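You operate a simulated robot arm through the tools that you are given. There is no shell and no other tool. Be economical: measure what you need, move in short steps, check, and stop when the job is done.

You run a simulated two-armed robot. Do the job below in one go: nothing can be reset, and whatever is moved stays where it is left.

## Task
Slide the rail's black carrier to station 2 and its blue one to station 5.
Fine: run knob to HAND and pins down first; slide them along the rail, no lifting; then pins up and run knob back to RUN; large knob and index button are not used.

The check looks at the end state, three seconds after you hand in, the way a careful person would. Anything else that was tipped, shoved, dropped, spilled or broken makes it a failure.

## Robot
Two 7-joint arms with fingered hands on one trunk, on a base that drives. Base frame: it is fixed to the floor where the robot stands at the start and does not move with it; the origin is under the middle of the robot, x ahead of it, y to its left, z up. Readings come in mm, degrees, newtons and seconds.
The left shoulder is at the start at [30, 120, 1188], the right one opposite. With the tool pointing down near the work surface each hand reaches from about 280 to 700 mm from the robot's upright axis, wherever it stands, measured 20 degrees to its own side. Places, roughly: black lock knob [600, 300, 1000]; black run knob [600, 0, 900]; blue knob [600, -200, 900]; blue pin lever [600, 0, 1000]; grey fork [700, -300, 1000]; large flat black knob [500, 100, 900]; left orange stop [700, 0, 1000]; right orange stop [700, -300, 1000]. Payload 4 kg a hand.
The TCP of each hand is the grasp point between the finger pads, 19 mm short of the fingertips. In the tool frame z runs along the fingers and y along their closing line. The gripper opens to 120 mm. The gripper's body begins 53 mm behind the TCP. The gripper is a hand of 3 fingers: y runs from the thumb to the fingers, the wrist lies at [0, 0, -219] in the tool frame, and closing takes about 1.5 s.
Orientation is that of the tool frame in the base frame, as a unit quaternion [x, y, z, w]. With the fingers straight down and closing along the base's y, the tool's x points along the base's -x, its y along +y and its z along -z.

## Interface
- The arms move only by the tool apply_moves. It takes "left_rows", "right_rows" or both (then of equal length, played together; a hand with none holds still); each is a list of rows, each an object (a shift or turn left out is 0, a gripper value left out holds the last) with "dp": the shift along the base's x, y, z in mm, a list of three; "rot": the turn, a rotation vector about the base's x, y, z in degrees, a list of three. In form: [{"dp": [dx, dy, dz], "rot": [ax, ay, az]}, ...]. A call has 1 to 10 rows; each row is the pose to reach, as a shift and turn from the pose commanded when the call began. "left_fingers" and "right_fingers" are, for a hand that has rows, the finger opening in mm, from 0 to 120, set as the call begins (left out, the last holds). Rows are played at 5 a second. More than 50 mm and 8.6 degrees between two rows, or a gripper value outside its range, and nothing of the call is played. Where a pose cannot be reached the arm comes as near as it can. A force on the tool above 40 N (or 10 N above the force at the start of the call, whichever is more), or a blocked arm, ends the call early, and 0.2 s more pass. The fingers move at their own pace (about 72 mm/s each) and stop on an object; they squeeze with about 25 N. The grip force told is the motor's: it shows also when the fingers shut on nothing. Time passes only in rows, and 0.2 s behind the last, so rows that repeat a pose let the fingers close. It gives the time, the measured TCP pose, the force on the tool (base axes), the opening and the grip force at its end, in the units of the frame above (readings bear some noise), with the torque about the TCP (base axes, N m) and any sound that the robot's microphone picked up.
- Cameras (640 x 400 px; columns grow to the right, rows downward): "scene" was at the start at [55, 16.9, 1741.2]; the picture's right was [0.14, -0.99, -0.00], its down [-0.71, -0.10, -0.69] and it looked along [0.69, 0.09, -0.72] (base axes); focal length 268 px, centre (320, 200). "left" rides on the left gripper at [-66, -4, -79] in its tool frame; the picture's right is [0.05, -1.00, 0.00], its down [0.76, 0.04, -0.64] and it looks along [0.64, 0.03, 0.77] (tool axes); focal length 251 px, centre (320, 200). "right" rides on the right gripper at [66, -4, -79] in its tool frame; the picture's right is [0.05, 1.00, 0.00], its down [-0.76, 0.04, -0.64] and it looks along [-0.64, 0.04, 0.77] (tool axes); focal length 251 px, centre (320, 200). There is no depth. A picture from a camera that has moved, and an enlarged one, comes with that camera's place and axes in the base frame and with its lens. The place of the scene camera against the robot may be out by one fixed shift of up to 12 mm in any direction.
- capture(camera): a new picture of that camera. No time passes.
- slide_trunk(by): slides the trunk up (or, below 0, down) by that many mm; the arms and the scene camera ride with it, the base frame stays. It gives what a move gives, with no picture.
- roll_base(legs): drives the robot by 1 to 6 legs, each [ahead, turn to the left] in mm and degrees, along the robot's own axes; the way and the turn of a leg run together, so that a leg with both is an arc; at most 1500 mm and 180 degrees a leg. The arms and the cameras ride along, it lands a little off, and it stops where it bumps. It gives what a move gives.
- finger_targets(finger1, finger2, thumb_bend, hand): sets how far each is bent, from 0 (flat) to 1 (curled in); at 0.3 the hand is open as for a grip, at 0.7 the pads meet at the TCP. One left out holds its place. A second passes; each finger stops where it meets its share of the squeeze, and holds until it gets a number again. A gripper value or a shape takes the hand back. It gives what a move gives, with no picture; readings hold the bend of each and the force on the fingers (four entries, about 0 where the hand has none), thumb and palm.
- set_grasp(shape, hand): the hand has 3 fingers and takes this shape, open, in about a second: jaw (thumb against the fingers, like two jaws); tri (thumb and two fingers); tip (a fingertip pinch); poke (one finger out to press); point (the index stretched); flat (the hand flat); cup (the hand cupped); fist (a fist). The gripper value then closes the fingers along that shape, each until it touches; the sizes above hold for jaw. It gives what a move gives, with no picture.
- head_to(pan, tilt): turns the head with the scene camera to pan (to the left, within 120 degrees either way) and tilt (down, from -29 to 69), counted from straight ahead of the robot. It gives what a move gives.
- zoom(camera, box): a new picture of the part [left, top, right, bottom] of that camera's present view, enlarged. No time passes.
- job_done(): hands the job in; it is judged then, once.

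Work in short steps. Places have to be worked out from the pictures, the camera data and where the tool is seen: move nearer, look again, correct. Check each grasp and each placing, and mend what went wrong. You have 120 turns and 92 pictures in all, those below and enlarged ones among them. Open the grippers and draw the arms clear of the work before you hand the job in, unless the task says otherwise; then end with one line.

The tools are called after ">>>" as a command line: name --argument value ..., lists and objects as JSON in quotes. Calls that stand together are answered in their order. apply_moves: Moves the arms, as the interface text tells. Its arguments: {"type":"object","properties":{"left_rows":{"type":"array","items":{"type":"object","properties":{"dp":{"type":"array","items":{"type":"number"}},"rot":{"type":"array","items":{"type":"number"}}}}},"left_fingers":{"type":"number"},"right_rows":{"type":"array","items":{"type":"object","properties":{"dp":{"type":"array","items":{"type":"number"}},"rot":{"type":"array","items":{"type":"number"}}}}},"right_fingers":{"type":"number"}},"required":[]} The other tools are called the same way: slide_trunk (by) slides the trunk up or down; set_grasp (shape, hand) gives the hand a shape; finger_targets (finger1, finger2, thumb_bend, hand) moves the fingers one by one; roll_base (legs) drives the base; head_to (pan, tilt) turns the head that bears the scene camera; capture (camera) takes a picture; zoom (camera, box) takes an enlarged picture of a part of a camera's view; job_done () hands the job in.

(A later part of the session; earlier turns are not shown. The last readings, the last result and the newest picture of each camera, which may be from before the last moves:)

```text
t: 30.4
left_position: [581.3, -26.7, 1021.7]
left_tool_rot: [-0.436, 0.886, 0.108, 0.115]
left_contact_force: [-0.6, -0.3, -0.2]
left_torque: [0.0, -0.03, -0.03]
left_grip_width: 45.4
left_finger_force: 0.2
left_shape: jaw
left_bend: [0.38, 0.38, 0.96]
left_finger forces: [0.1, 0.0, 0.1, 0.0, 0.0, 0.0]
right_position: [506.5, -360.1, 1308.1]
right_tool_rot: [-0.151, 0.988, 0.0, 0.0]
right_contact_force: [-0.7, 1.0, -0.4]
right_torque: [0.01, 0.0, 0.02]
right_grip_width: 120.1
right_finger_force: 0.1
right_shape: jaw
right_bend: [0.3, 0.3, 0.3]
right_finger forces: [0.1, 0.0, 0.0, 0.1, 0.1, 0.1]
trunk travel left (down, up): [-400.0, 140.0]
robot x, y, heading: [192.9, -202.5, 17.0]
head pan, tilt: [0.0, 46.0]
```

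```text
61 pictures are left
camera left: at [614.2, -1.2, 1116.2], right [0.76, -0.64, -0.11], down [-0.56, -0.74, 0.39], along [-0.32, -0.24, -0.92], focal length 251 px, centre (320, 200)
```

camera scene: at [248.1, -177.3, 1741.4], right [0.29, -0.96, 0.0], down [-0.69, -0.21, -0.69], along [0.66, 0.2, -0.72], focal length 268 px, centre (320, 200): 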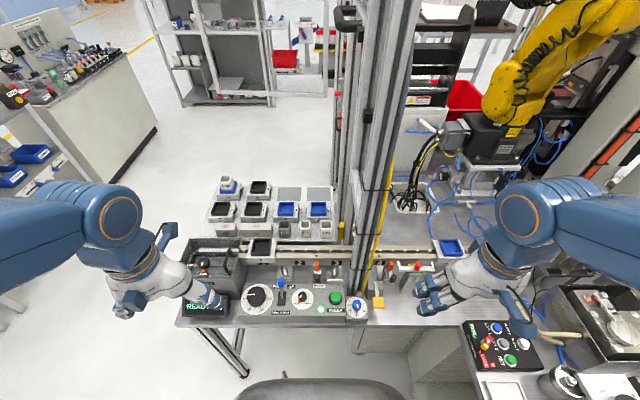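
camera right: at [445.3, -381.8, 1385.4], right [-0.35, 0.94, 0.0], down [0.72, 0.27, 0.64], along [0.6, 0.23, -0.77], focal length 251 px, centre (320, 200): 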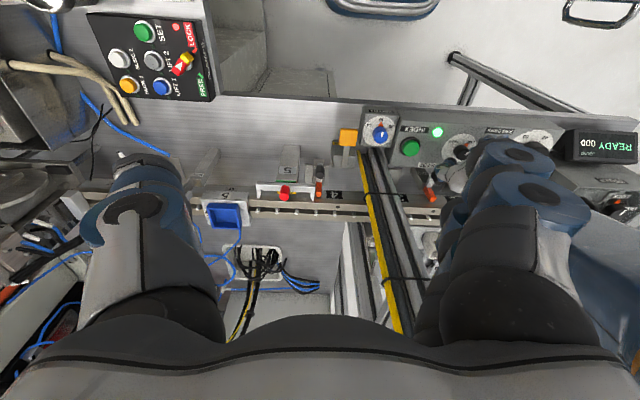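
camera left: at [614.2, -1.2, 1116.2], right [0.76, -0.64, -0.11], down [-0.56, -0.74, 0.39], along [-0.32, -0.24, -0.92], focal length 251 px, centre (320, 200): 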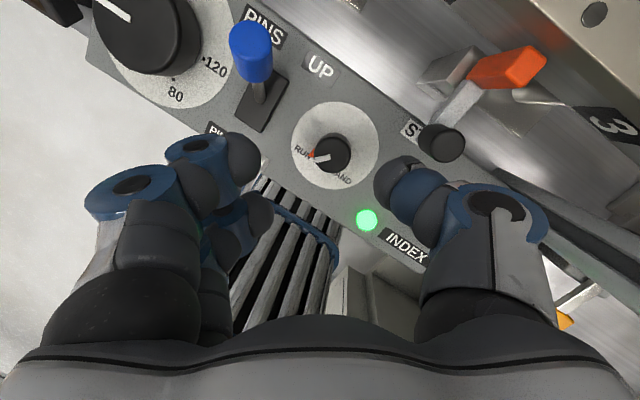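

Knob still at RUN, nothing displaced. I'll use a 30° lean toward the robot instead so knuckles stay in front of both the lever and the stop.

>>> apply_moves --left_fingers 46 --left_rows '[{"dp": [0, 0, 20], "rot": [-5.7, 2.1, 0]}, {"dp": [0, 0, 40], "rot": [-11.4, 4.3, 0]}, {"dp": [0, 0, 40], "rot": [-17, 6.4, 0]}]'

>>> apply_moves --left_rows '[{"rot": [0, 0, -8]}, {"rot": [0, 0, -16]}, {"rot": [0, 0, -24]}, {"rot": [0, 0, -32]}, {"rot": [0, 0, -40]}, {"rot": [0, 0, -48]}, {"rot": [0, 0, -56]}, {"rot": [0, 0, -62]}]'

>>> apply_moves --left_rows '[{"rot": [-1.3, -7.4, 0]}, {"rot": [-2.6, -14.8, 0]}, {"rot": [-3.9, -22.1, 0]}, {"rot": [-5.2, -29.5, 0]}, {"dp": [0, 0, -40], "rot": [-5.2, -29.5, 0]}, {"dp": [0, 0, -70], "rot": [-5.2, -29.5, 0]}]'

>>> capture --camera "left"

>>> capture --camera "right"

```text
t: 31.1
left_position: [581.7, -25.3, 1061.4]
left_tool_rot: [-0.441, 0.897, -0.001, -0.001]
left_contact_force: [-0.5, 0.5, 0.0]
left_torque: [0.05, 0.0, 0.03]
left_grip_width: 45.7
left_finger_force: 0.0
left_shape: jaw
left_bend: [0.38, 0.38, 0.96]
left_finger forces: [0.1, 0.0, 0.1, 0.0, 0.0, 0.0]
right_position: [507.1, -357.8, 1308.0]
right_tool_rot: [-0.151, 0.989, -0.001, 0.001]
right_contact_force: [0.4, 0.8, 0.6]
right_torque: [-0.02, -0.01, 0.0]
right_grip_width: 120.2
right_finger_force: 0.1
right_shape: jaw
right_bend: [0.3, 0.3, 0.3]
right_finger forces: [0.0, 0.0, 0.1, 0.0, 0.1, 0.1]
trunk travel left (down, up): [-400.0, 140.0]
robot x, y, heading: [198.9, -200.0, 17.4]
head pan, tilt: [0.0, 46.0]
```

```text
t: 33.0
left_position: [582.0, -24.9, 1059.7]
left_tool_rot: [0.085, 0.996, 0.0, -0.001]
left_contact_force: [-0.5, 0.2, 1.0]
left_torque: [0.01, -0.01, -0.02]
left_grip_width: 45.5
left_finger_force: 0.1
left_shape: jaw
left_bend: [0.38, 0.38, 0.96]
left_finger forces: [0.0, 0.0, 0.0, 0.1, 0.1, 0.0]
right_position: [506.1, -359.4, 1307.2]
right_tool_rot: [-0.151, 0.989, 0.0, 0.0]
right_contact_force: [-0.3, -0.1, -0.5]
right_torque: [-0.01, 0.02, 0.01]
right_grip_width: 120.0
right_finger_force: 0.1
right_shape: jaw
right_bend: [0.3, 0.3, 0.3]
right_finger forces: [0.0, 0.0, 0.1, 0.0, 0.0, 0.0]
trunk travel left (down, up): [-400.0, 140.0]
robot x, y, heading: [193.5, -199.9, 17.0]
head pan, tilt: [0.0, 46.0]
```

```text
t: 34.4
left_position: [581.2, -25.0, 990.5]
left_tool_rot: [0.081, 0.963, -0.023, 0.257]
left_contact_force: [-0.1, 0.2, -0.2]
left_torque: [0.0, 0.02, 0.0]
left_grip_width: 45.8
left_finger_force: 0.1
left_shape: jaw
left_bend: [0.38, 0.38, 0.96]
left_finger forces: [0.0, 0.1, 0.0, 0.1, 0.0, 0.0]
right_position: [507.2, -358.3, 1308.0]
right_tool_rot: [-0.152, 0.988, 0.0, 0.0]
right_contact_force: [0.2, 0.1, -0.1]
right_torque: [-0.03, 0.01, 0.01]
right_grip_width: 120.3
right_finger_force: 0.0
right_shape: jaw
right_bend: [0.3, 0.3, 0.3]
right_finger forces: [0.0, 0.0, 0.0, 0.0, 0.0, 0.0]
trunk travel left (down, up): [-400.0, 140.0]
robot x, y, heading: [192.1, -196.9, 17.0]
head pan, tilt: [0.0, 46.0]
```

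```text
60 pictures are left
camera left: at [597.4, -30.8, 1091.8], right [-0.21, -0.98, -0.02], down [-0.96, 0.21, 0.18], along [-0.17, 0.06, -0.98], focal length 251 px, centre (320, 200)
```

left: 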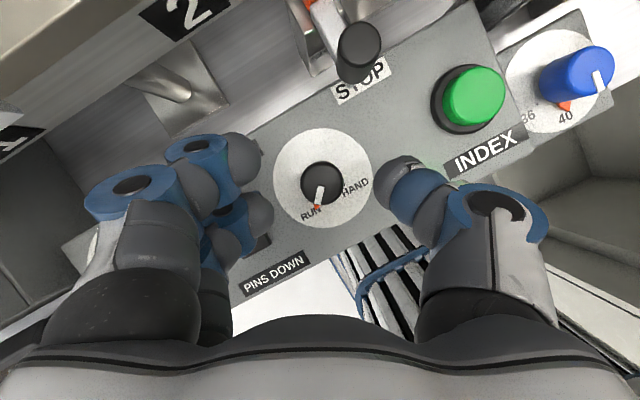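

```text
59 pictures are left
camera right: at [445.0, -380.9, 1385.6], right [-0.35, 0.94, 0.0], down [0.72, 0.27, 0.64], along [0.6, 0.23, -0.77], focal length 251 px, centre (320, 200)
```

right: 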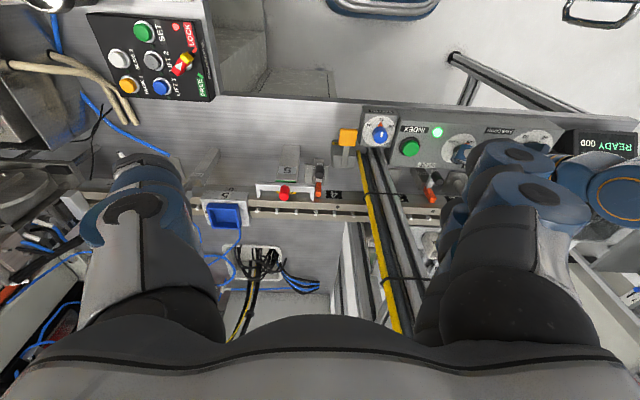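

The cap would still foul the knuckles. The free sector for the single thumb is between lever and stop (azimuth ~5-50°), so I straighten and rotate the hand ~+105° to put the thumb there.

>>> apply_moves --left_fingers 46 --left_rows '[{"dp": [0, 0, 30], "rot": [1.3, 7.4, 0]}, {"dp": [0, 0, 60], "rot": [2.6, 14.8, 0]}, {"dp": [0, 0, 60], "rot": [3.9, 22.1, 0]}, {"dp": [0, 0, 60], "rot": [5.2, 29.5, 0]}]'

>>> apply_moves --left_rows '[{"rot": [0, 0, 8]}, {"rot": [0, 0, 16]}, {"rot": [0, 0, 24]}, {"rot": [0, 0, 32]}, {"rot": [0, 0, 40]}, {"rot": [0, 0, 48]}, {"rot": [0, 0, 56]}, {"rot": [0, 0, 64]}, {"rot": [0, 0, 72]}]'

>>> apply_moves --left_rows '[{"rot": [0, 0, 8]}, {"rot": [0, 0, 16]}, {"rot": [0, 0, 24]}, {"rot": [0, 0, 33]}]'

>>> capture --camera "left"

```text
t: 35.4
left_position: [581.6, -26.9, 1051.9]
left_tool_rot: [0.084, 0.997, 0.0, -0.002]
left_contact_force: [0.1, -0.8, -0.1]
left_torque: [0.02, -0.01, -0.02]
left_grip_width: 45.3
left_finger_force: 0.1
left_shape: jaw
left_bend: [0.38, 0.38, 0.96]
left_finger forces: [0.0, 0.0, 0.0, 0.1, 0.1, 0.0]
right_position: [506.8, -358.8, 1306.8]
right_tool_rot: [-0.151, 0.989, 0.0, 0.0]
right_contact_force: [0.2, 0.3, 0.0]
right_torque: [-0.04, -0.01, 0.01]
right_grip_width: 119.8
right_finger_force: 0.1
right_shape: jaw
right_bend: [0.3, 0.3, 0.3]
right_finger forces: [0.0, 0.1, 0.1, 0.0, 0.0, 0.0]
trunk travel left (down, up): [-400.0, 140.0]
robot x, y, heading: [195.2, -199.0, 17.4]
head pan, tilt: [0.0, 46.0]
```

```text
t: 37.4
left_position: [580.7, -24.6, 1051.4]
left_tool_rot: [-0.518, 0.855, 0.0, -0.001]
left_contact_force: [0.9, -0.3, 0.5]
left_torque: [-0.01, 0.02, 0.01]
left_grip_width: 45.5
left_finger_force: 0.1
left_shape: jaw
left_bend: [0.38, 0.38, 0.96]
left_finger forces: [0.1, 0.0, 0.0, 0.0, 0.1, 0.0]
right_position: [507.7, -357.8, 1306.9]
right_tool_rot: [-0.151, 0.989, 0.0, 0.0]
right_contact_force: [0.3, -0.5, -0.9]
right_torque: [0.02, -0.02, -0.01]
right_grip_width: 120.2
right_finger_force: 0.1
right_shape: jaw
right_bend: [0.3, 0.3, 0.3]
right_finger forces: [0.0, 0.1, 0.0, 0.0, 0.0, 0.1]
trunk travel left (down, up): [-400.0, 140.0]
robot x, y, heading: [193.4, -202.4, 17.3]
head pan, tilt: [0.0, 46.0]
```

```text
refused: row 4 steps farther than a row can; nothing moved
```

```text
58 pictures are left
camera left: at [614.0, 31.7, 1130.0], right [0.86, -0.51, 0.0], down [-0.39, -0.66, 0.64], along [-0.33, -0.56, -0.76], focal length 251 px, centre (320, 200)
```

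left: 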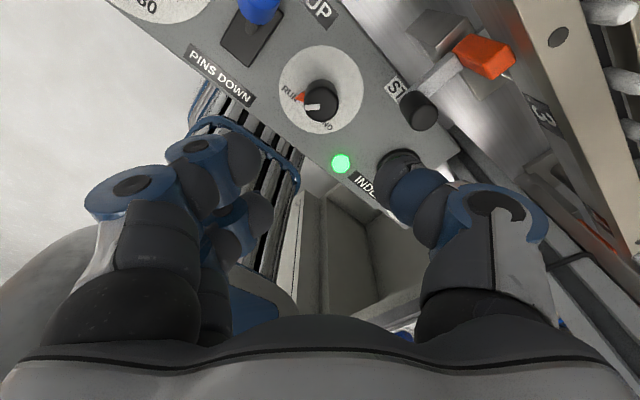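

Rotation works freely. Next: +36° more, a 10° lean toward the robot, then lower to z≈962 and look.

>>> apply_moves --left_rows '[{"rot": [0, 0, 8]}, {"rot": [0, 0, 16]}, {"rot": [0, 0, 24]}, {"rot": [0, 0, 32]}, {"dp": [0, -2, 0], "rot": [0, 0, 36]}]'

>>> apply_moves --left_rows '[{"rot": [0.5, -5, 0]}, {"rot": [0.9, -10, 0]}, {"dp": [0, 0, -45], "rot": [0.9, -10, 0]}, {"dp": [0, 0, -75], "rot": [0.9, -10, 0]}, {"dp": [-1, 0, -90], "rot": [0.9, -10, 0]}]'

>>> capture --camera "left"

```text
t: 38.5
left_position: [581.1, -27.4, 1050.9]
left_tool_rot: [0.757, -0.653, 0.001, 0.0]
left_contact_force: [-0.2, -0.2, -0.2]
left_torque: [-0.01, 0.0, 0.0]
left_grip_width: 45.7
left_finger_force: 0.0
left_shape: jaw
left_bend: [0.38, 0.38, 0.96]
left_finger forces: [0.0, 0.0, 0.1, 0.0, 0.1, 0.0]
right_position: [508.2, -358.1, 1307.5]
right_tool_rot: [-0.151, 0.988, 0.0, 0.0]
right_contact_force: [0.2, 1.0, -0.3]
right_torque: [-0.01, -0.04, -0.03]
right_grip_width: 120.1
right_finger_force: 0.0
right_shape: jaw
right_bend: [0.3, 0.3, 0.3]
right_finger forces: [0.0, 0.0, 0.1, 0.0, 0.1, 0.0]
trunk travel left (down, up): [-400.0, 140.0]
robot x, y, heading: [195.9, -199.5, 17.1]
head pan, tilt: [0.0, 46.0]
```

```text
t: 39.8
left_position: [580.3, -29.1, 962.6]
left_tool_rot: [0.754, -0.651, 0.062, -0.064]
left_contact_force: [1.5, 0.0, 0.8]
left_torque: [0.0, -0.03, -0.01]
left_grip_width: 45.4
left_finger_force: 0.0
left_shape: jaw
left_bend: [0.38, 0.38, 0.96]
left_finger forces: [0.1, 0.0, 0.0, 0.0, 0.0, 0.1]
right_position: [506.4, -359.7, 1307.6]
right_tool_rot: [-0.151, 0.988, 0.0, 0.0]
right_contact_force: [0.1, 0.6, 0.5]
right_torque: [0.0, 0.04, 0.0]
right_grip_width: 119.8
right_finger_force: 0.1
right_shape: jaw
right_bend: [0.3, 0.3, 0.3]
right_finger forces: [0.0, 0.0, 0.1, 0.0, 0.0, 0.0]
trunk travel left (down, up): [-400.0, 140.0]
robot x, y, heading: [194.3, -201.6, 16.8]
head pan, tilt: [0.0, 46.0]
```

```text
57 pictures are left
camera left: at [560.2, 37.1, 1039.8], right [0.98, 0.09, 0.18], down [-0.04, -0.77, 0.63], along [0.19, -0.63, -0.75], focal length 251 px, centre (320, 200)
```

left: 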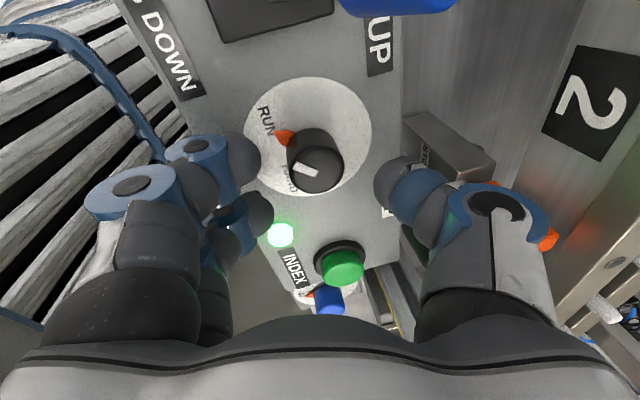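

Knob is centred between thumb and fingers with the lever and stop clear. Lower 17 mm and close.

>>> apply_moves --left_fingers 46 --left_rows '[{"dp": [1, 1, -9]}, {"dp": [1, 1, -17]}]'

>>> apply_moves --left_fingers 10 --left_rows '[{"dp": [0, 0, 0]}, {"dp": [0, 0, 0]}, {"dp": [0, 0, 0]}, {"dp": [0, 0, 0]}, {"dp": [0, 0, 0]}, {"dp": [0, 0, 0]}]'

>>> capture --camera "left"

```text
t: 40.4
left_position: [581.1, -26.2, 943.8]
left_tool_rot: [0.753, -0.652, 0.062, -0.063]
left_contact_force: [-1.1, 1.5, 6.7]
left_torque: [0.03, 0.19, 0.02]
left_grip_width: 46.1
left_finger_force: 0.2
left_shape: jaw
left_bend: [0.38, 0.38, 0.96]
left_finger forces: [3.5, 2.6, 0.0, 0.1, 0.0, 0.1]
right_position: [505.8, -357.4, 1307.7]
right_tool_rot: [-0.152, 0.988, 0.0, 0.001]
right_contact_force: [0.2, -0.1, 0.8]
right_torque: [-0.01, -0.01, 0.04]
right_grip_width: 120.1
right_finger_force: 0.2
right_shape: jaw
right_bend: [0.3, 0.3, 0.3]
right_finger forces: [0.0, 0.0, 0.0, 0.0, 0.0, 0.1]
trunk travel left (down, up): [-400.0, 140.0]
robot x, y, heading: [192.8, -202.8, 17.1]
head pan, tilt: [0.0, 46.0]
```

```text
t: 41.8
left_position: [583.5, -27.6, 944.3]
left_tool_rot: [0.754, -0.651, 0.062, -0.062]
left_contact_force: [10.2, -2.1, -3.9]
left_torque: [0.08, 0.01, 0.07]
left_grip_width: 12.8
left_finger_force: 24.6
left_shape: jaw
left_bend: [0.99, 0.97, 0.85]
left_finger forces: [9.3, 4.7, 0.0, 0.1, 22.5, 0.1]
right_position: [508.0, -360.2, 1306.8]
right_tool_rot: [-0.151, 0.988, -0.001, -0.002]
right_contact_force: [-0.7, -0.1, 0.7]
right_torque: [0.01, -0.01, 0.0]
right_grip_width: 120.0
right_finger_force: 0.0
right_shape: jaw
right_bend: [0.3, 0.3, 0.3]
right_finger forces: [0.1, 0.0, 0.0, 0.0, 0.0, 0.0]
trunk travel left (down, up): [-400.0, 140.0]
robot x, y, heading: [195.6, -204.7, 17.1]
head pan, tilt: [0.0, 46.0]
```

```text
56 pictures are left
camera left: at [563.1, 38.1, 1021.7], right [0.98, 0.09, 0.17], down [-0.04, -0.77, 0.63], along [0.19, -0.63, -0.75], focal length 251 px, centre (320, 200)
```

left: 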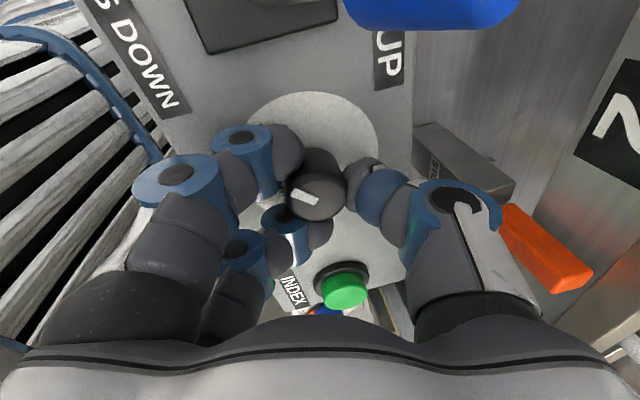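

A solid three-point grip. Turn +45° counter-clockwise.

>>> apply_moves --left_fingers 10 --left_rows '[{"dp": [0, 0, 1], "rot": [0, 0, 7.5]}, {"dp": [0, 0, 1], "rot": [0, 0, 15]}, {"dp": [0, 0, 1], "rot": [0, 0, 22.5]}, {"dp": [0, 0, 1], "rot": [0, 0, 30]}, {"dp": [0, 0, 1], "rot": [0, 0, 37.5]}, {"dp": [0, 0, 1], "rot": [0, 0, 45]}]'

>>> capture --camera "left"

```text
t: 43.1
left_position: [583.1, -25.5, 945.2]
left_tool_rot: [0.946, -0.311, 0.032, -0.081]
left_contact_force: [17.8, 2.0, -8.8]
left_torque: [-0.04, -0.01, -0.01]
left_grip_width: 12.0
left_finger_force: 25.1
left_shape: jaw
left_bend: [0.98, 0.97, 0.84]
left_finger forces: [7.8, 5.2, 0.0, 0.1, 21.9, 0.0]
right_position: [509.6, -357.0, 1307.6]
right_tool_rot: [-0.151, 0.989, 0.0, -0.001]
right_contact_force: [0.1, -0.9, -0.4]
right_torque: [-0.01, 0.01, 0.01]
right_grip_width: 120.0
right_finger_force: 0.1
right_shape: jaw
right_bend: [0.3, 0.3, 0.3]
right_finger forces: [0.0, 0.0, 0.0, 0.0, 0.1, 0.0]
trunk travel left (down, up): [-400.0, 140.0]
robot x, y, heading: [192.8, -204.2, 17.2]
head pan, tilt: [0.0, 46.0]
```

```text
55 pictures are left
camera left: at [523.3, 6.4, 1022.3], right [0.63, 0.76, 0.17], down [0.52, -0.57, 0.63], along [0.58, -0.31, -0.75], focal length 251 px, centre (320, 200)
```

left: 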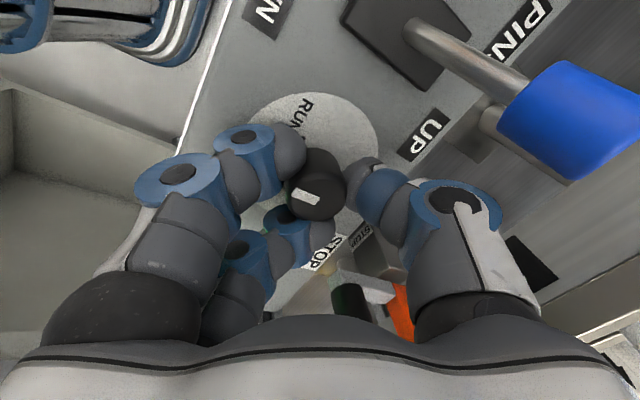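

The knob turned with the fingers. I open slightly, rotate back 45°, and regrip for the second bite.

>>> apply_moves --left_fingers 26 --left_rows '[{"dp": [0, 0, 0]}, {"dp": [0, 0, 0]}, {"dp": [0, 0, 2]}, {"dp": [0, -1, 4], "rot": [0, 0, -7.5]}, {"dp": [-1, -1, 4], "rot": [0, 0, -15]}, {"dp": [-1, -1, 4], "rot": [0, 0, -22.5]}, {"dp": [-1, -1, 4], "rot": [0, 0, -30]}, {"dp": [-1, -1, 4], "rot": [0, 0, -37.5]}, {"dp": [-1, -1, 4], "rot": [0, 0, -45]}]'

>>> capture --camera "left"

```text
t: 45.1
left_position: [580.6, -27.4, 950.3]
left_tool_rot: [0.753, -0.652, 0.062, -0.062]
left_contact_force: [1.5, 0.3, -0.2]
left_torque: [0.0, 0.0, -0.03]
left_grip_width: 25.9
left_finger_force: 0.1
left_shape: jaw
left_bend: [0.45, 0.45, 0.9]
left_finger forces: [0.0, 0.0, 0.0, 0.0, 0.5, 0.0]
right_position: [507.7, -358.7, 1308.5]
right_tool_rot: [-0.151, 0.988, 0.001, 0.0]
right_contact_force: [-0.8, 0.4, -0.2]
right_torque: [0.01, 0.01, 0.0]
right_grip_width: 120.0
right_finger_force: 0.2
right_shape: jaw
right_bend: [0.3, 0.3, 0.3]
right_finger forces: [0.1, 0.1, 0.0, 0.0, 0.0, 0.1]
trunk travel left (down, up): [-400.0, 140.0]
robot x, y, heading: [196.2, -200.0, 17.0]
head pan, tilt: [0.0, 46.0]
```

```text
54 pictures are left
camera left: at [559.9, 37.1, 1026.7], right [0.98, 0.09, 0.17], down [-0.04, -0.77, 0.64], along [0.19, -0.63, -0.75], focal length 251 px, centre (320, 200)
```

left: 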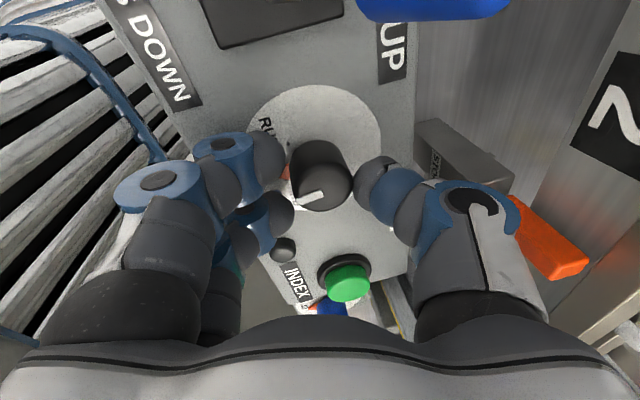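

The pointer moved ~45° and the run light went off. Second bite: lower, close, turn.

>>> apply_moves --left_fingers 10 --left_rows '[{"dp": [1, 0, -4]}, {"dp": [1, 0, -4]}, {"dp": [1, 0, -4]}, {"dp": [1, 0, -4]}, {"dp": [1, 0, -4]}]'

>>> apply_moves --left_fingers 10 --left_rows '[{"dp": [0, 0, 0], "rot": [0, 0, 7.5]}, {"dp": [0, 0, 0], "rot": [0, 0, 15]}, {"dp": [-1, 0, 0], "rot": [0, 0, 22.5]}, {"dp": [-1, 0, 0], "rot": [0, 0, 30]}, {"dp": [-1, 0, 0], "rot": [0, 0, 37.5]}, {"dp": [-1, 0, 0], "rot": [0, 0, 45]}]'

>>> capture --camera "left"

```text
t: 46.4
left_position: [584.0, -29.2, 945.1]
left_tool_rot: [0.754, -0.651, 0.061, -0.062]
left_contact_force: [14.9, -5.9, 2.7]
left_torque: [0.02, -0.03, -0.06]
left_grip_width: 12.6
left_finger_force: 24.6
left_shape: jaw
left_bend: [0.99, 0.97, 0.85]
left_finger forces: [9.5, 2.8, 0.0, 0.1, 26.1, 0.0]
right_position: [509.4, -360.2, 1307.2]
right_tool_rot: [-0.152, 0.988, 0.001, -0.001]
right_contact_force: [0.6, 0.1, 0.1]
right_torque: [-0.02, 0.02, 0.01]
right_grip_width: 119.9
right_finger_force: 0.0
right_shape: jaw
right_bend: [0.3, 0.3, 0.3]
right_finger forces: [0.0, 0.1, 0.0, 0.1, 0.0, 0.0]
trunk travel left (down, up): [-400.0, 140.0]
robot x, y, heading: [197.0, -200.2, 17.2]
head pan, tilt: [0.0, 46.0]
```

```text
t: 47.8
left_position: [584.1, -26.6, 944.4]
left_tool_rot: [0.946, -0.312, 0.033, -0.082]
left_contact_force: [26.0, 2.8, 6.2]
left_torque: [0.04, -0.11, -0.18]
left_grip_width: 12.6
left_finger_force: 25.9
left_shape: jaw
left_bend: [0.99, 0.97, 0.85]
left_finger forces: [9.0, 3.5, 0.1, 0.0, 28.6, 0.0]
right_position: [509.9, -357.9, 1307.2]
right_tool_rot: [-0.151, 0.988, 0.0, -0.001]
right_contact_force: [0.5, -0.3, 0.6]
right_torque: [0.02, -0.02, 0.01]
right_grip_width: 120.1
right_finger_force: 0.1
right_shape: jaw
right_bend: [0.3, 0.3, 0.3]
right_finger forces: [0.1, 0.0, 0.0, 0.1, 0.0, 0.0]
trunk travel left (down, up): [-400.0, 140.0]
robot x, y, heading: [193.6, -205.9, 17.0]
head pan, tilt: [0.0, 46.0]
```

```text
53 pictures are left
camera left: at [523.9, 4.9, 1022.3], right [0.63, 0.76, 0.18], down [0.52, -0.57, 0.63], along [0.58, -0.31, -0.75], focal length 251 px, centre (320, 200)
```

left: 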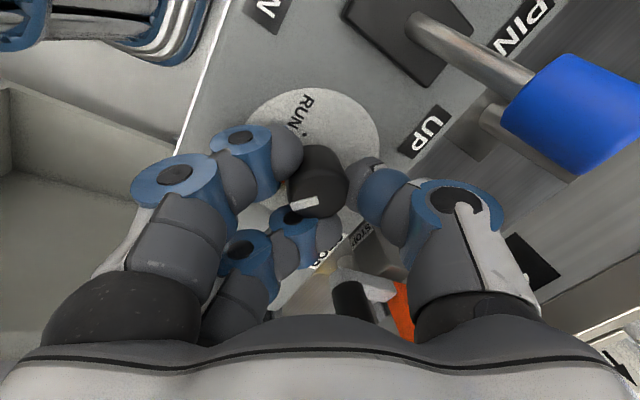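

Release and lift straight up, then view the dial.

>>> apply_moves --left_fingers 26 --left_rows '[{"dp": [0, 0, 0]}, {"dp": [0, 0, 0]}, {"dp": [-2, 0, 15]}, {"dp": [-2, 0, 55]}, {"dp": [-2, 0, 100]}]'

>>> capture --camera "left"

```text
t: 49.0
left_position: [578.9, -28.5, 1046.4]
left_tool_rot: [0.946, -0.314, 0.032, -0.081]
left_contact_force: [0.2, 0.5, -0.9]
left_torque: [0.0, 0.03, 0.02]
left_grip_width: 26.1
left_finger_force: 0.1
left_shape: jaw
left_bend: [0.45, 0.45, 0.9]
left_finger forces: [0.0, 0.0, 0.0, 0.0, 0.1, 0.0]
right_position: [505.5, -358.7, 1308.5]
right_tool_rot: [-0.152, 0.988, 0.0, 0.0]
right_contact_force: [0.8, 0.4, 0.4]
right_torque: [-0.03, -0.06, 0.02]
right_grip_width: 120.3
right_finger_force: 0.1
right_shape: jaw
right_bend: [0.3, 0.3, 0.3]
right_finger forces: [0.0, 0.0, 0.0, 0.0, 0.0, 0.0]
trunk travel left (down, up): [-400.0, 140.0]
robot x, y, heading: [196.7, -202.4, 17.1]
head pan, tilt: [0.0, 46.0]
```

```text
52 pictures are left
camera left: at [519.7, 3.8, 1123.7], right [0.63, 0.76, 0.17], down [0.52, -0.57, 0.63], along [0.58, -0.31, -0.75], focal length 251 px, centre (320, 200)
```

left: 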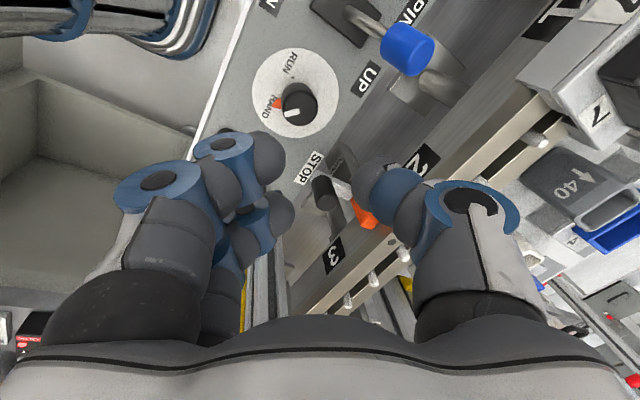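

The pointer now sits at HAND. Next the pin lever: straighten the hand, rotate back so it closes along the rail direction, and move above the cap at ~(587, 41).

>>> apply_moves --left_fingers 50 --left_rows '[{"dp": [0, 0, 20], "rot": [-3.8, 3.2, 0]}, {"dp": [0, 0, 35], "rot": [-7.7, 6.4, 0]}]'

>>> apply_moves --left_rows '[{"rot": [0, 0, -8]}, {"rot": [0, 0, -16]}, {"rot": [0, 0, -24]}, {"rot": [0, 0, -32]}, {"rot": [0, 0, -40]}, {"rot": [0, 0, -48]}, {"rot": [0, 0, -56]}, {"rot": [0, 0, -64]}, {"rot": [0, 0, -72]}, {"rot": [0, 0, -80]}]'

>>> apply_moves --left_rows '[{"dp": [2, 15, 0], "rot": [0, 0, -8]}, {"dp": [4, 30, 0], "rot": [0, 0, -16]}, {"dp": [6, 45, 0], "rot": [0, 0, -24]}, {"dp": [7, 60, 0], "rot": [0, 0, -32]}, {"dp": [8, 69, -20], "rot": [0, 0, -40]}, {"dp": [8, 69, -35], "rot": [0, 0, -46]}]'

>>> capture --camera "left"

>>> zoom --camera "scene" --box '[220, 210, 400, 330]'

```text
t: 49.5
left_position: [579.6, -27.6, 1080.6]
left_tool_rot: [0.95, -0.314, 0.001, 0.001]
left_contact_force: [-0.2, -0.9, 0.5]
left_torque: [-0.02, 0.01, -0.01]
left_grip_width: 49.6
left_finger_force: 0.0
left_shape: jaw
left_bend: [0.37, 0.37, 0.95]
left_finger forces: [0.1, 0.0, 0.0, 0.0, 0.0, 0.0]
right_position: [507.9, -359.1, 1307.0]
right_tool_rot: [-0.151, 0.989, 0.0, 0.0]
right_contact_force: [-0.1, 0.0, 0.7]
right_torque: [-0.01, 0.0, 0.02]
right_grip_width: 120.1
right_finger_force: 0.0
right_shape: jaw
right_bend: [0.3, 0.3, 0.3]
right_finger forces: [0.1, 0.0, 0.1, 0.1, 0.1, 0.1]
trunk travel left (down, up): [-400.0, 140.0]
robot x, y, heading: [194.8, -201.0, 17.4]
head pan, tilt: [0.0, 46.0]
```

```text
t: 51.8
left_position: [578.5, -28.5, 1080.0]
left_tool_rot: [-0.525, 0.851, 0.0, -0.001]
left_contact_force: [0.5, 0.0, 0.7]
left_torque: [0.01, -0.01, -0.03]
left_grip_width: 49.7
left_finger_force: 0.0
left_shape: jaw
left_bend: [0.37, 0.37, 0.95]
left_finger forces: [0.0, 0.0, 0.0, 0.0, 0.1, 0.0]
right_position: [507.3, -359.9, 1306.6]
right_tool_rot: [-0.152, 0.988, 0.0, 0.001]
right_contact_force: [0.5, -0.4, -0.1]
right_torque: [0.01, 0.0, -0.03]
right_grip_width: 120.0
right_finger_force: 0.0
right_shape: jaw
right_bend: [0.3, 0.3, 0.3]
right_finger forces: [0.0, 0.0, 0.0, 0.0, 0.1, 0.0]
trunk travel left (down, up): [-400.0, 140.0]
robot x, y, heading: [193.1, -203.5, 17.1]
head pan, tilt: [0.0, 46.0]
```

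```text
t: 53.1
left_position: [587.4, 42.1, 1045.2]
left_tool_rot: [-0.15, 0.989, 0.0, -0.001]
left_contact_force: [-0.3, 0.2, 0.6]
left_torque: [-0.02, 0.01, 0.01]
left_grip_width: 49.8
left_finger_force: 0.0
left_shape: jaw
left_bend: [0.37, 0.37, 0.95]
left_finger forces: [0.0, 0.0, 0.0, 0.0, 0.0, 0.0]
right_position: [507.8, -358.5, 1307.8]
right_tool_rot: [-0.151, 0.989, 0.0, 0.0]
right_contact_force: [-0.3, -0.7, -0.6]
right_torque: [-0.04, 0.0, 0.01]
right_grip_width: 119.9
right_finger_force: 0.0
right_shape: jaw
right_bend: [0.3, 0.3, 0.3]
right_finger forces: [0.0, 0.0, 0.0, 0.0, 0.1, 0.0]
trunk travel left (down, up): [-400.0, 140.0]
robot x, y, heading: [195.1, -204.3, 17.3]
head pan, tilt: [0.0, 46.0]
```

```text
51 pictures are left
camera left: at [650.7, 58.6, 1124.6], right [0.25, -0.97, 0.0], down [-0.74, -0.19, 0.65], along [-0.63, -0.16, -0.76], focal length 251 px, centre (320, 200)
```

left: 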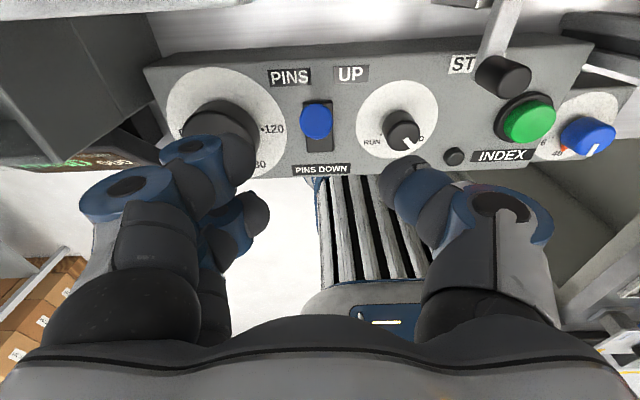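

```text
3.33 times, centred on (310, 270) of scene
camera zoom: at [248.2, -177.4, 1741.4], right [0.3, -0.96, 0.0], down [-0.69, -0.21, -0.69], along [0.66, 0.2, -0.72], focal length 893 px, centre (353, -33)
```

zoom: 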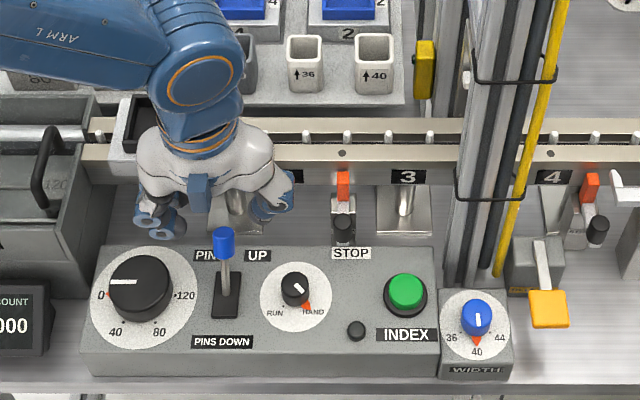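

HAND confirmed (light out). I lower over the lever cap at (590, 45) and close on it.

>>> apply_moves --left_fingers 50 --left_rows '[{"dp": [2, 3, -30]}, {"dp": [2, 3, -50]}, {"dp": [2, 3, -63]}]'

>>> apply_moves --left_fingers 5 --left_rows '[{"dp": [0, 0, 0]}, {"dp": [0, 0, 0]}, {"dp": [0, 0, 0]}, {"dp": [0, 0, 0]}, {"dp": [0, 0, 0]}, {"dp": [0, 0, 0]}]'

>>> capture --camera "left"

```text
t: 54.0
left_position: [589.6, 45.0, 981.4]
left_tool_rot: [-0.152, 0.988, 0.0, -0.001]
left_contact_force: [0.0, 0.6, 0.2]
left_torque: [0.03, -0.02, 0.01]
left_grip_width: 49.7
left_finger_force: 0.0
left_shape: jaw
left_bend: [0.37, 0.37, 0.95]
left_finger forces: [0.0, 0.1, 0.0, 0.0, 0.0, 0.1]
right_position: [507.5, -357.8, 1307.1]
right_tool_rot: [-0.152, 0.988, 0.0, 0.001]
right_contact_force: [0.0, 0.0, -1.2]
right_torque: [0.02, 0.0, -0.01]
right_grip_width: 120.1
right_finger_force: 0.0
right_shape: jaw
right_bend: [0.3, 0.3, 0.3]
right_finger forces: [0.0, 0.0, 0.0, 0.1, 0.0, 0.0]
trunk travel left (down, up): [-400.0, 140.0]
robot x, y, heading: [195.0, -205.5, 17.4]
head pan, tilt: [0.0, 46.0]
```

```text
t: 55.4
left_position: [588.1, 43.3, 982.2]
left_tool_rot: [-0.151, 0.989, -0.001, -0.002]
left_contact_force: [-1.6, -9.5, -5.1]
left_torque: [-0.1, 0.1, -0.1]
left_grip_width: 7.3
left_finger_force: 25.2
left_shape: jaw
left_bend: [0.89, 0.96, 0.79]
left_finger forces: [6.2, 8.0, 0.0, 0.0, 23.6, 0.0]
right_position: [508.1, -359.5, 1306.8]
right_tool_rot: [-0.151, 0.989, 0.001, 0.0]
right_contact_force: [-0.3, 0.1, -0.1]
right_torque: [0.02, 0.0, 0.0]
right_grip_width: 120.0
right_finger_force: 0.1
right_shape: jaw
right_bend: [0.3, 0.3, 0.3]
right_finger forces: [0.0, 0.0, 0.0, 0.0, 0.0, 0.1]
trunk travel left (down, up): [-400.0, 140.0]
robot x, y, heading: [195.3, -200.0, 17.3]
head pan, tilt: [0.0, 46.0]
```

```text
49 pictures are left
camera left: at [653.0, 59.6, 1060.7], right [0.25, -0.97, 0.0], down [-0.74, -0.19, 0.65], along [-0.63, -0.16, -0.76], focal length 251 px, centre (320, 200)
```

left: 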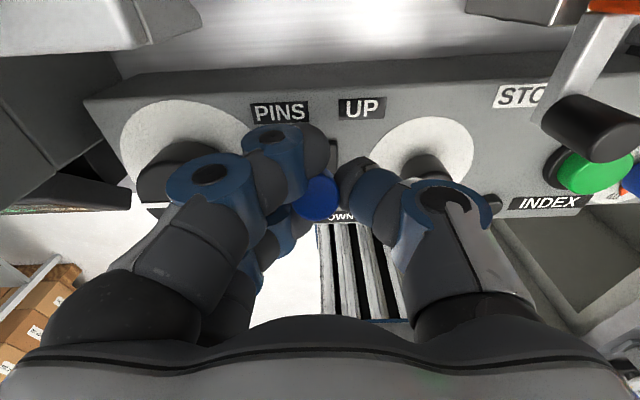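

Cap is held. Pull it toward the robot in small steps along a shallow arc.

>>> apply_moves --left_fingers 5 --left_rows '[{"dp": [-10, -3, 1.5]}, {"dp": [-19, -6, 2.5]}, {"dp": [-29, -9, 2.5]}, {"dp": [-38, -12, 1.5]}, {"dp": [-46, -14, 0]}]'

>>> capture --camera "left"

>>> zoom --camera "scene" --box '[220, 210, 400, 330]'

```text
t: 56.5
left_position: [545.3, 27.2, 980.7]
left_tool_rot: [-0.151, 0.989, 0.0, -0.001]
left_contact_force: [11.4, -17.7, -6.6]
left_torque: [-0.07, -0.27, 0.07]
left_grip_width: 6.9
left_finger_force: 25.3
left_shape: jaw
left_bend: [0.91, 0.97, 0.81]
left_finger forces: [4.1, 6.7, 0.0, 0.0, 21.1, 0.0]
right_position: [509.7, -360.1, 1306.2]
right_tool_rot: [-0.151, 0.988, 0.001, -0.001]
right_contact_force: [-0.5, -0.6, 0.4]
right_torque: [-0.01, 0.01, 0.02]
right_grip_width: 119.7
right_finger_force: 0.1
right_shape: jaw
right_bend: [0.3, 0.3, 0.3]
right_finger forces: [0.1, 0.1, 0.0, 0.0, 0.0, 0.0]
trunk travel left (down, up): [-400.0, 140.0]
robot x, y, heading: [194.1, -201.1, 17.3]
head pan, tilt: [0.0, 46.0]
```

```text
48 pictures are left
camera left: at [608.6, 43.9, 1060.5], right [0.25, -0.97, 0.0], down [-0.74, -0.19, 0.65], along [-0.62, -0.16, -0.76], focal length 251 px, centre (320, 200)
```

left: 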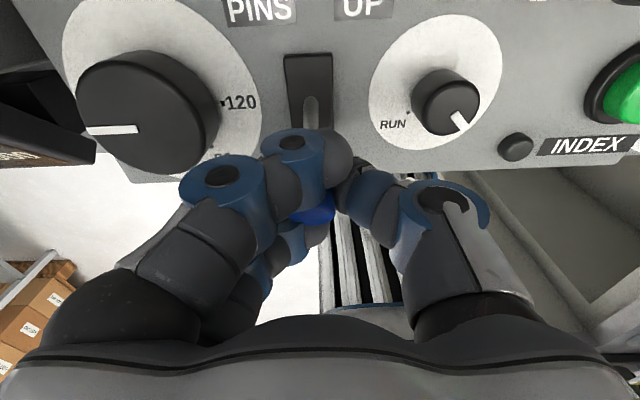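

```text
3.33 times, centred on (310, 270) of scene
camera zoom: at [251.0, -180.2, 1741.2], right [0.3, -0.96, 0.0], down [-0.69, -0.21, -0.69], along [0.66, 0.21, -0.72], focal length 893 px, centre (353, -33)
```

zoom: 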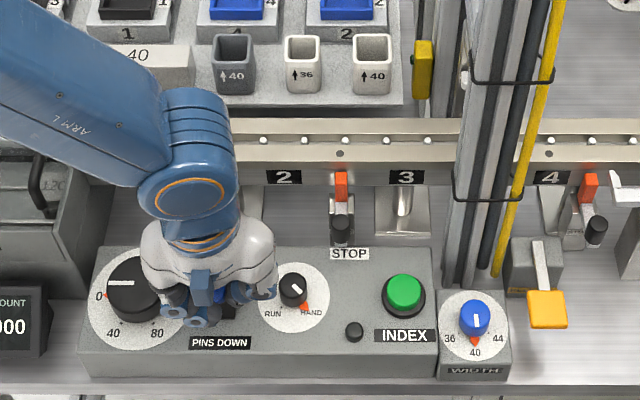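

Pins have dropped below the rail. I nudge the lever a few mm further to be sure, then release and lift.

>>> apply_moves --left_fingers 5 --left_rows '[{"dp": [-5, -1, -1]}, {"dp": [-9, -3, -2]}]'

>>> apply_moves --left_fingers 45 --left_rows '[{"dp": [0, 0, 0]}, {"dp": [0, 0, 0]}, {"dp": [0, 0, 0]}, {"dp": [0, 0, 20]}, {"dp": [0, 0, 60]}, {"dp": [0, 10, 100]}]'

>>> capture --camera "left"

>>> zoom --camera "scene" --box '[220, 210, 400, 330]'

```text
t: 57.1
left_position: [537.1, 24.8, 979.8]
left_tool_rot: [-0.152, 0.988, -0.001, 0.0]
left_contact_force: [16.3, -13.8, -11.7]
left_torque: [-0.03, -0.2, 0.0]
left_grip_width: 6.4
left_finger_force: 24.9
left_shape: jaw
left_bend: [0.91, 0.97, 0.8]
left_finger forces: [5.8, 5.9, 0.0, 0.1, 17.1, 0.0]
right_position: [509.4, -359.4, 1306.9]
right_tool_rot: [-0.151, 0.989, 0.001, -0.001]
right_contact_force: [0.5, 0.8, 0.4]
right_torque: [-0.02, -0.02, -0.03]
right_grip_width: 120.0
right_finger_force: 0.1
right_shape: jaw
right_bend: [0.3, 0.3, 0.3]
right_finger forces: [0.1, 0.0, 0.0, 0.0, 0.1, 0.0]
trunk travel left (down, up): [-400.0, 140.0]
robot x, y, heading: [197.1, -205.8, 17.0]
head pan, tilt: [0.0, 46.0]
```

```text
t: 58.5
left_position: [533.2, 39.3, 1080.9]
left_tool_rot: [-0.152, 0.988, -0.002, -0.001]
left_contact_force: [-0.4, -0.6, 0.9]
left_torque: [0.0, 0.0, -0.03]
left_grip_width: 44.6
left_finger_force: 0.1
left_shape: jaw
left_bend: [0.38, 0.38, 0.95]
left_finger forces: [0.0, 0.1, 0.0, 0.0, 0.0, 0.0]
right_position: [506.2, -357.7, 1307.8]
right_tool_rot: [-0.151, 0.988, 0.0, 0.001]
right_contact_force: [-0.9, -0.2, -0.1]
right_torque: [-0.04, 0.03, 0.01]
right_grip_width: 120.0
right_finger_force: 0.0
right_shape: jaw
right_bend: [0.3, 0.3, 0.3]
right_finger forces: [0.0, 0.1, 0.0, 0.0, 0.0, 0.1]
trunk travel left (down, up): [-400.0, 140.0]
robot x, y, heading: [192.4, -198.4, 17.4]
head pan, tilt: [0.0, 46.0]
```

```text
46 pictures are left
camera left: at [597.2, 55.2, 1160.1], right [0.25, -0.97, 0.0], down [-0.74, -0.19, 0.64], along [-0.62, -0.16, -0.76], focal length 251 px, centre (320, 200)
```

left: 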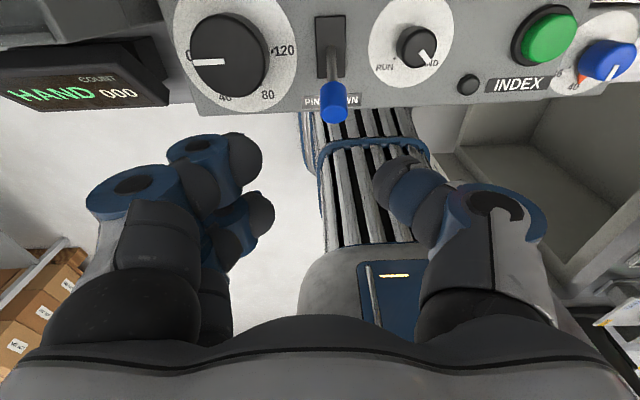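

```text
3.33 times, centred on (310, 270) of scene
camera zoom: at [246.4, -176.6, 1741.5], right [0.3, -0.96, 0.0], down [-0.69, -0.21, -0.69], along [0.66, 0.2, -0.72], focal length 893 px, centre (353, -33)
```

zoom: 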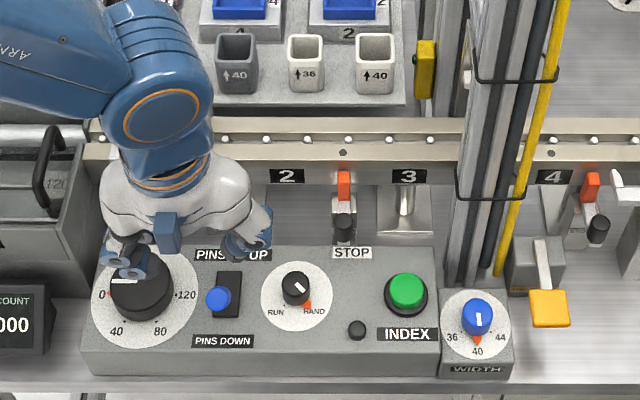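

Display reads HAND, pins down. Now move the left hand above the black carrier at ~(664, 138) and look.

>>> apply_moves --left_rows '[{"dp": [30, 25, 10]}, {"dp": [65, 50, 15]}, {"dp": [98, 75, 15]}, {"dp": [131, 99, 15]}]' --left_fingers 45

>>> capture --camera "left"

>>> zoom --camera "scene" --box '[200, 210, 320, 290]'

```text
t: 59.5
left_position: [662.9, 137.1, 1092.0]
left_tool_rot: [-0.151, 0.989, -0.001, -0.002]
left_contact_force: [0.5, 0.8, 0.1]
left_torque: [0.0, 0.02, 0.02]
left_grip_width: 44.6
left_finger_force: 0.0
left_shape: jaw
left_bend: [0.38, 0.38, 0.95]
left_finger forces: [0.1, 0.0, 0.0, 0.1, 0.0, 0.0]
right_position: [508.0, -357.8, 1307.8]
right_tool_rot: [-0.151, 0.988, 0.001, -0.001]
right_contact_force: [-0.5, -0.2, -0.2]
right_torque: [-0.01, 0.0, 0.04]
right_grip_width: 120.1
right_finger_force: 0.0
right_shape: jaw
right_bend: [0.3, 0.3, 0.3]
right_finger forces: [0.1, 0.1, 0.0, 0.0, 0.0, 0.0]
trunk travel left (down, up): [-400.0, 140.0]
robot x, y, heading: [190.1, -200.0, 16.9]
head pan, tilt: [0.0, 46.0]
```

```text
44 pictures are left
camera left: at [728.2, 154.2, 1171.1], right [0.25, -0.97, 0.0], down [-0.74, -0.19, 0.65], along [-0.63, -0.16, -0.76], focal length 251 px, centre (320, 200)
```

left: 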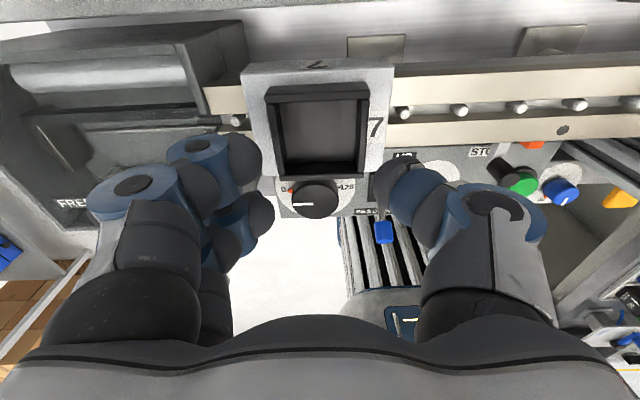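

```text
5.00 times, centred on (260, 250) of scene
camera zoom: at [249.1, -176.4, 1741.4], right [0.3, -0.96, 0.0], down [-0.69, -0.21, -0.69], along [0.66, 0.2, -0.72], focal length 1339 px, centre (620, -50)
```

zoom: 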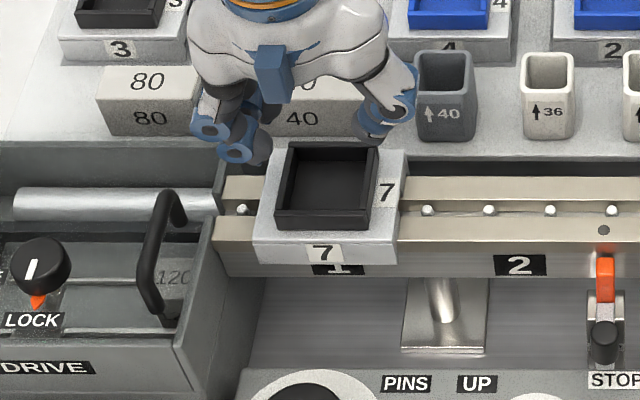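

Box centre ≈ (657, 136) from the wrist view. I open to 88 mm, shift over it and lower to z≈1045, then look.

>>> apply_moves --left_rows '[{"dp": [-3, 0, 0]}, {"dp": [-6, -1, -20]}, {"dp": [-6, -1, -45]}]' --left_fingers 88

>>> capture --camera "left"

>>> zoom --camera "scene" --box '[200, 210, 320, 290]'

```text
t: 60.4
left_position: [659.5, 137.6, 1050.5]
left_tool_rot: [-0.152, 0.988, 0.0, -0.001]
left_contact_force: [0.5, 0.8, -1.1]
left_torque: [0.03, 0.02, 0.01]
left_grip_width: 87.6
left_finger_force: 0.0
left_shape: jaw
left_bend: [0.27, 0.27, 0.13]
left_finger forces: [0.0, 0.1, 0.1, 0.1, 0.1, 0.0]
right_position: [508.1, -357.0, 1306.5]
right_tool_rot: [-0.151, 0.988, 0.001, 0.0]
right_contact_force: [-0.6, -0.8, -0.1]
right_torque: [-0.02, -0.03, -0.03]
right_grip_width: 120.2
right_finger_force: 0.1
right_shape: jaw
right_bend: [0.3, 0.3, 0.3]
right_finger forces: [0.0, 0.1, 0.1, 0.0, 0.0, 0.1]
trunk travel left (down, up): [-400.0, 140.0]
robot x, y, heading: [195.7, -203.0, 17.4]
head pan, tilt: [0.0, 46.0]
```

```text
42 pictures are left
camera left: at [722.6, 152.9, 1129.2], right [0.25, -0.97, 0.0], down [-0.74, -0.19, 0.64], along [-0.62, -0.16, -0.76], focal length 251 px, centre (320, 200)
```

left: 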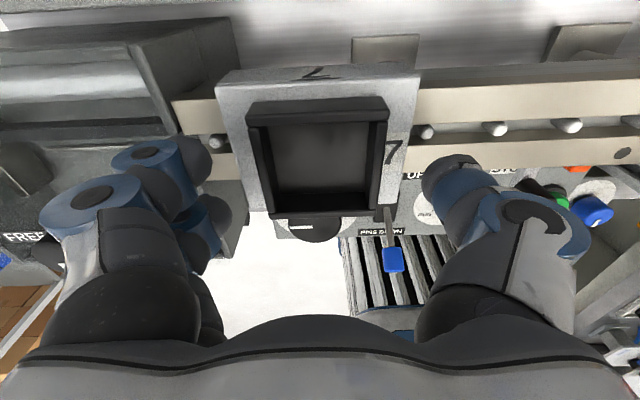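

```text
5.00 times, centred on (260, 250) of scene
camera zoom: at [248.4, -177.2, 1741.4], right [0.3, -0.96, 0.0], down [-0.69, -0.21, -0.69], along [0.66, 0.2, -0.72], focal length 1339 px, centre (620, -50)
```

zoom: 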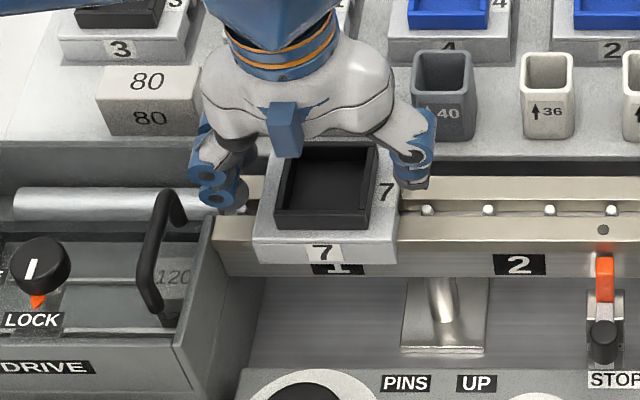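

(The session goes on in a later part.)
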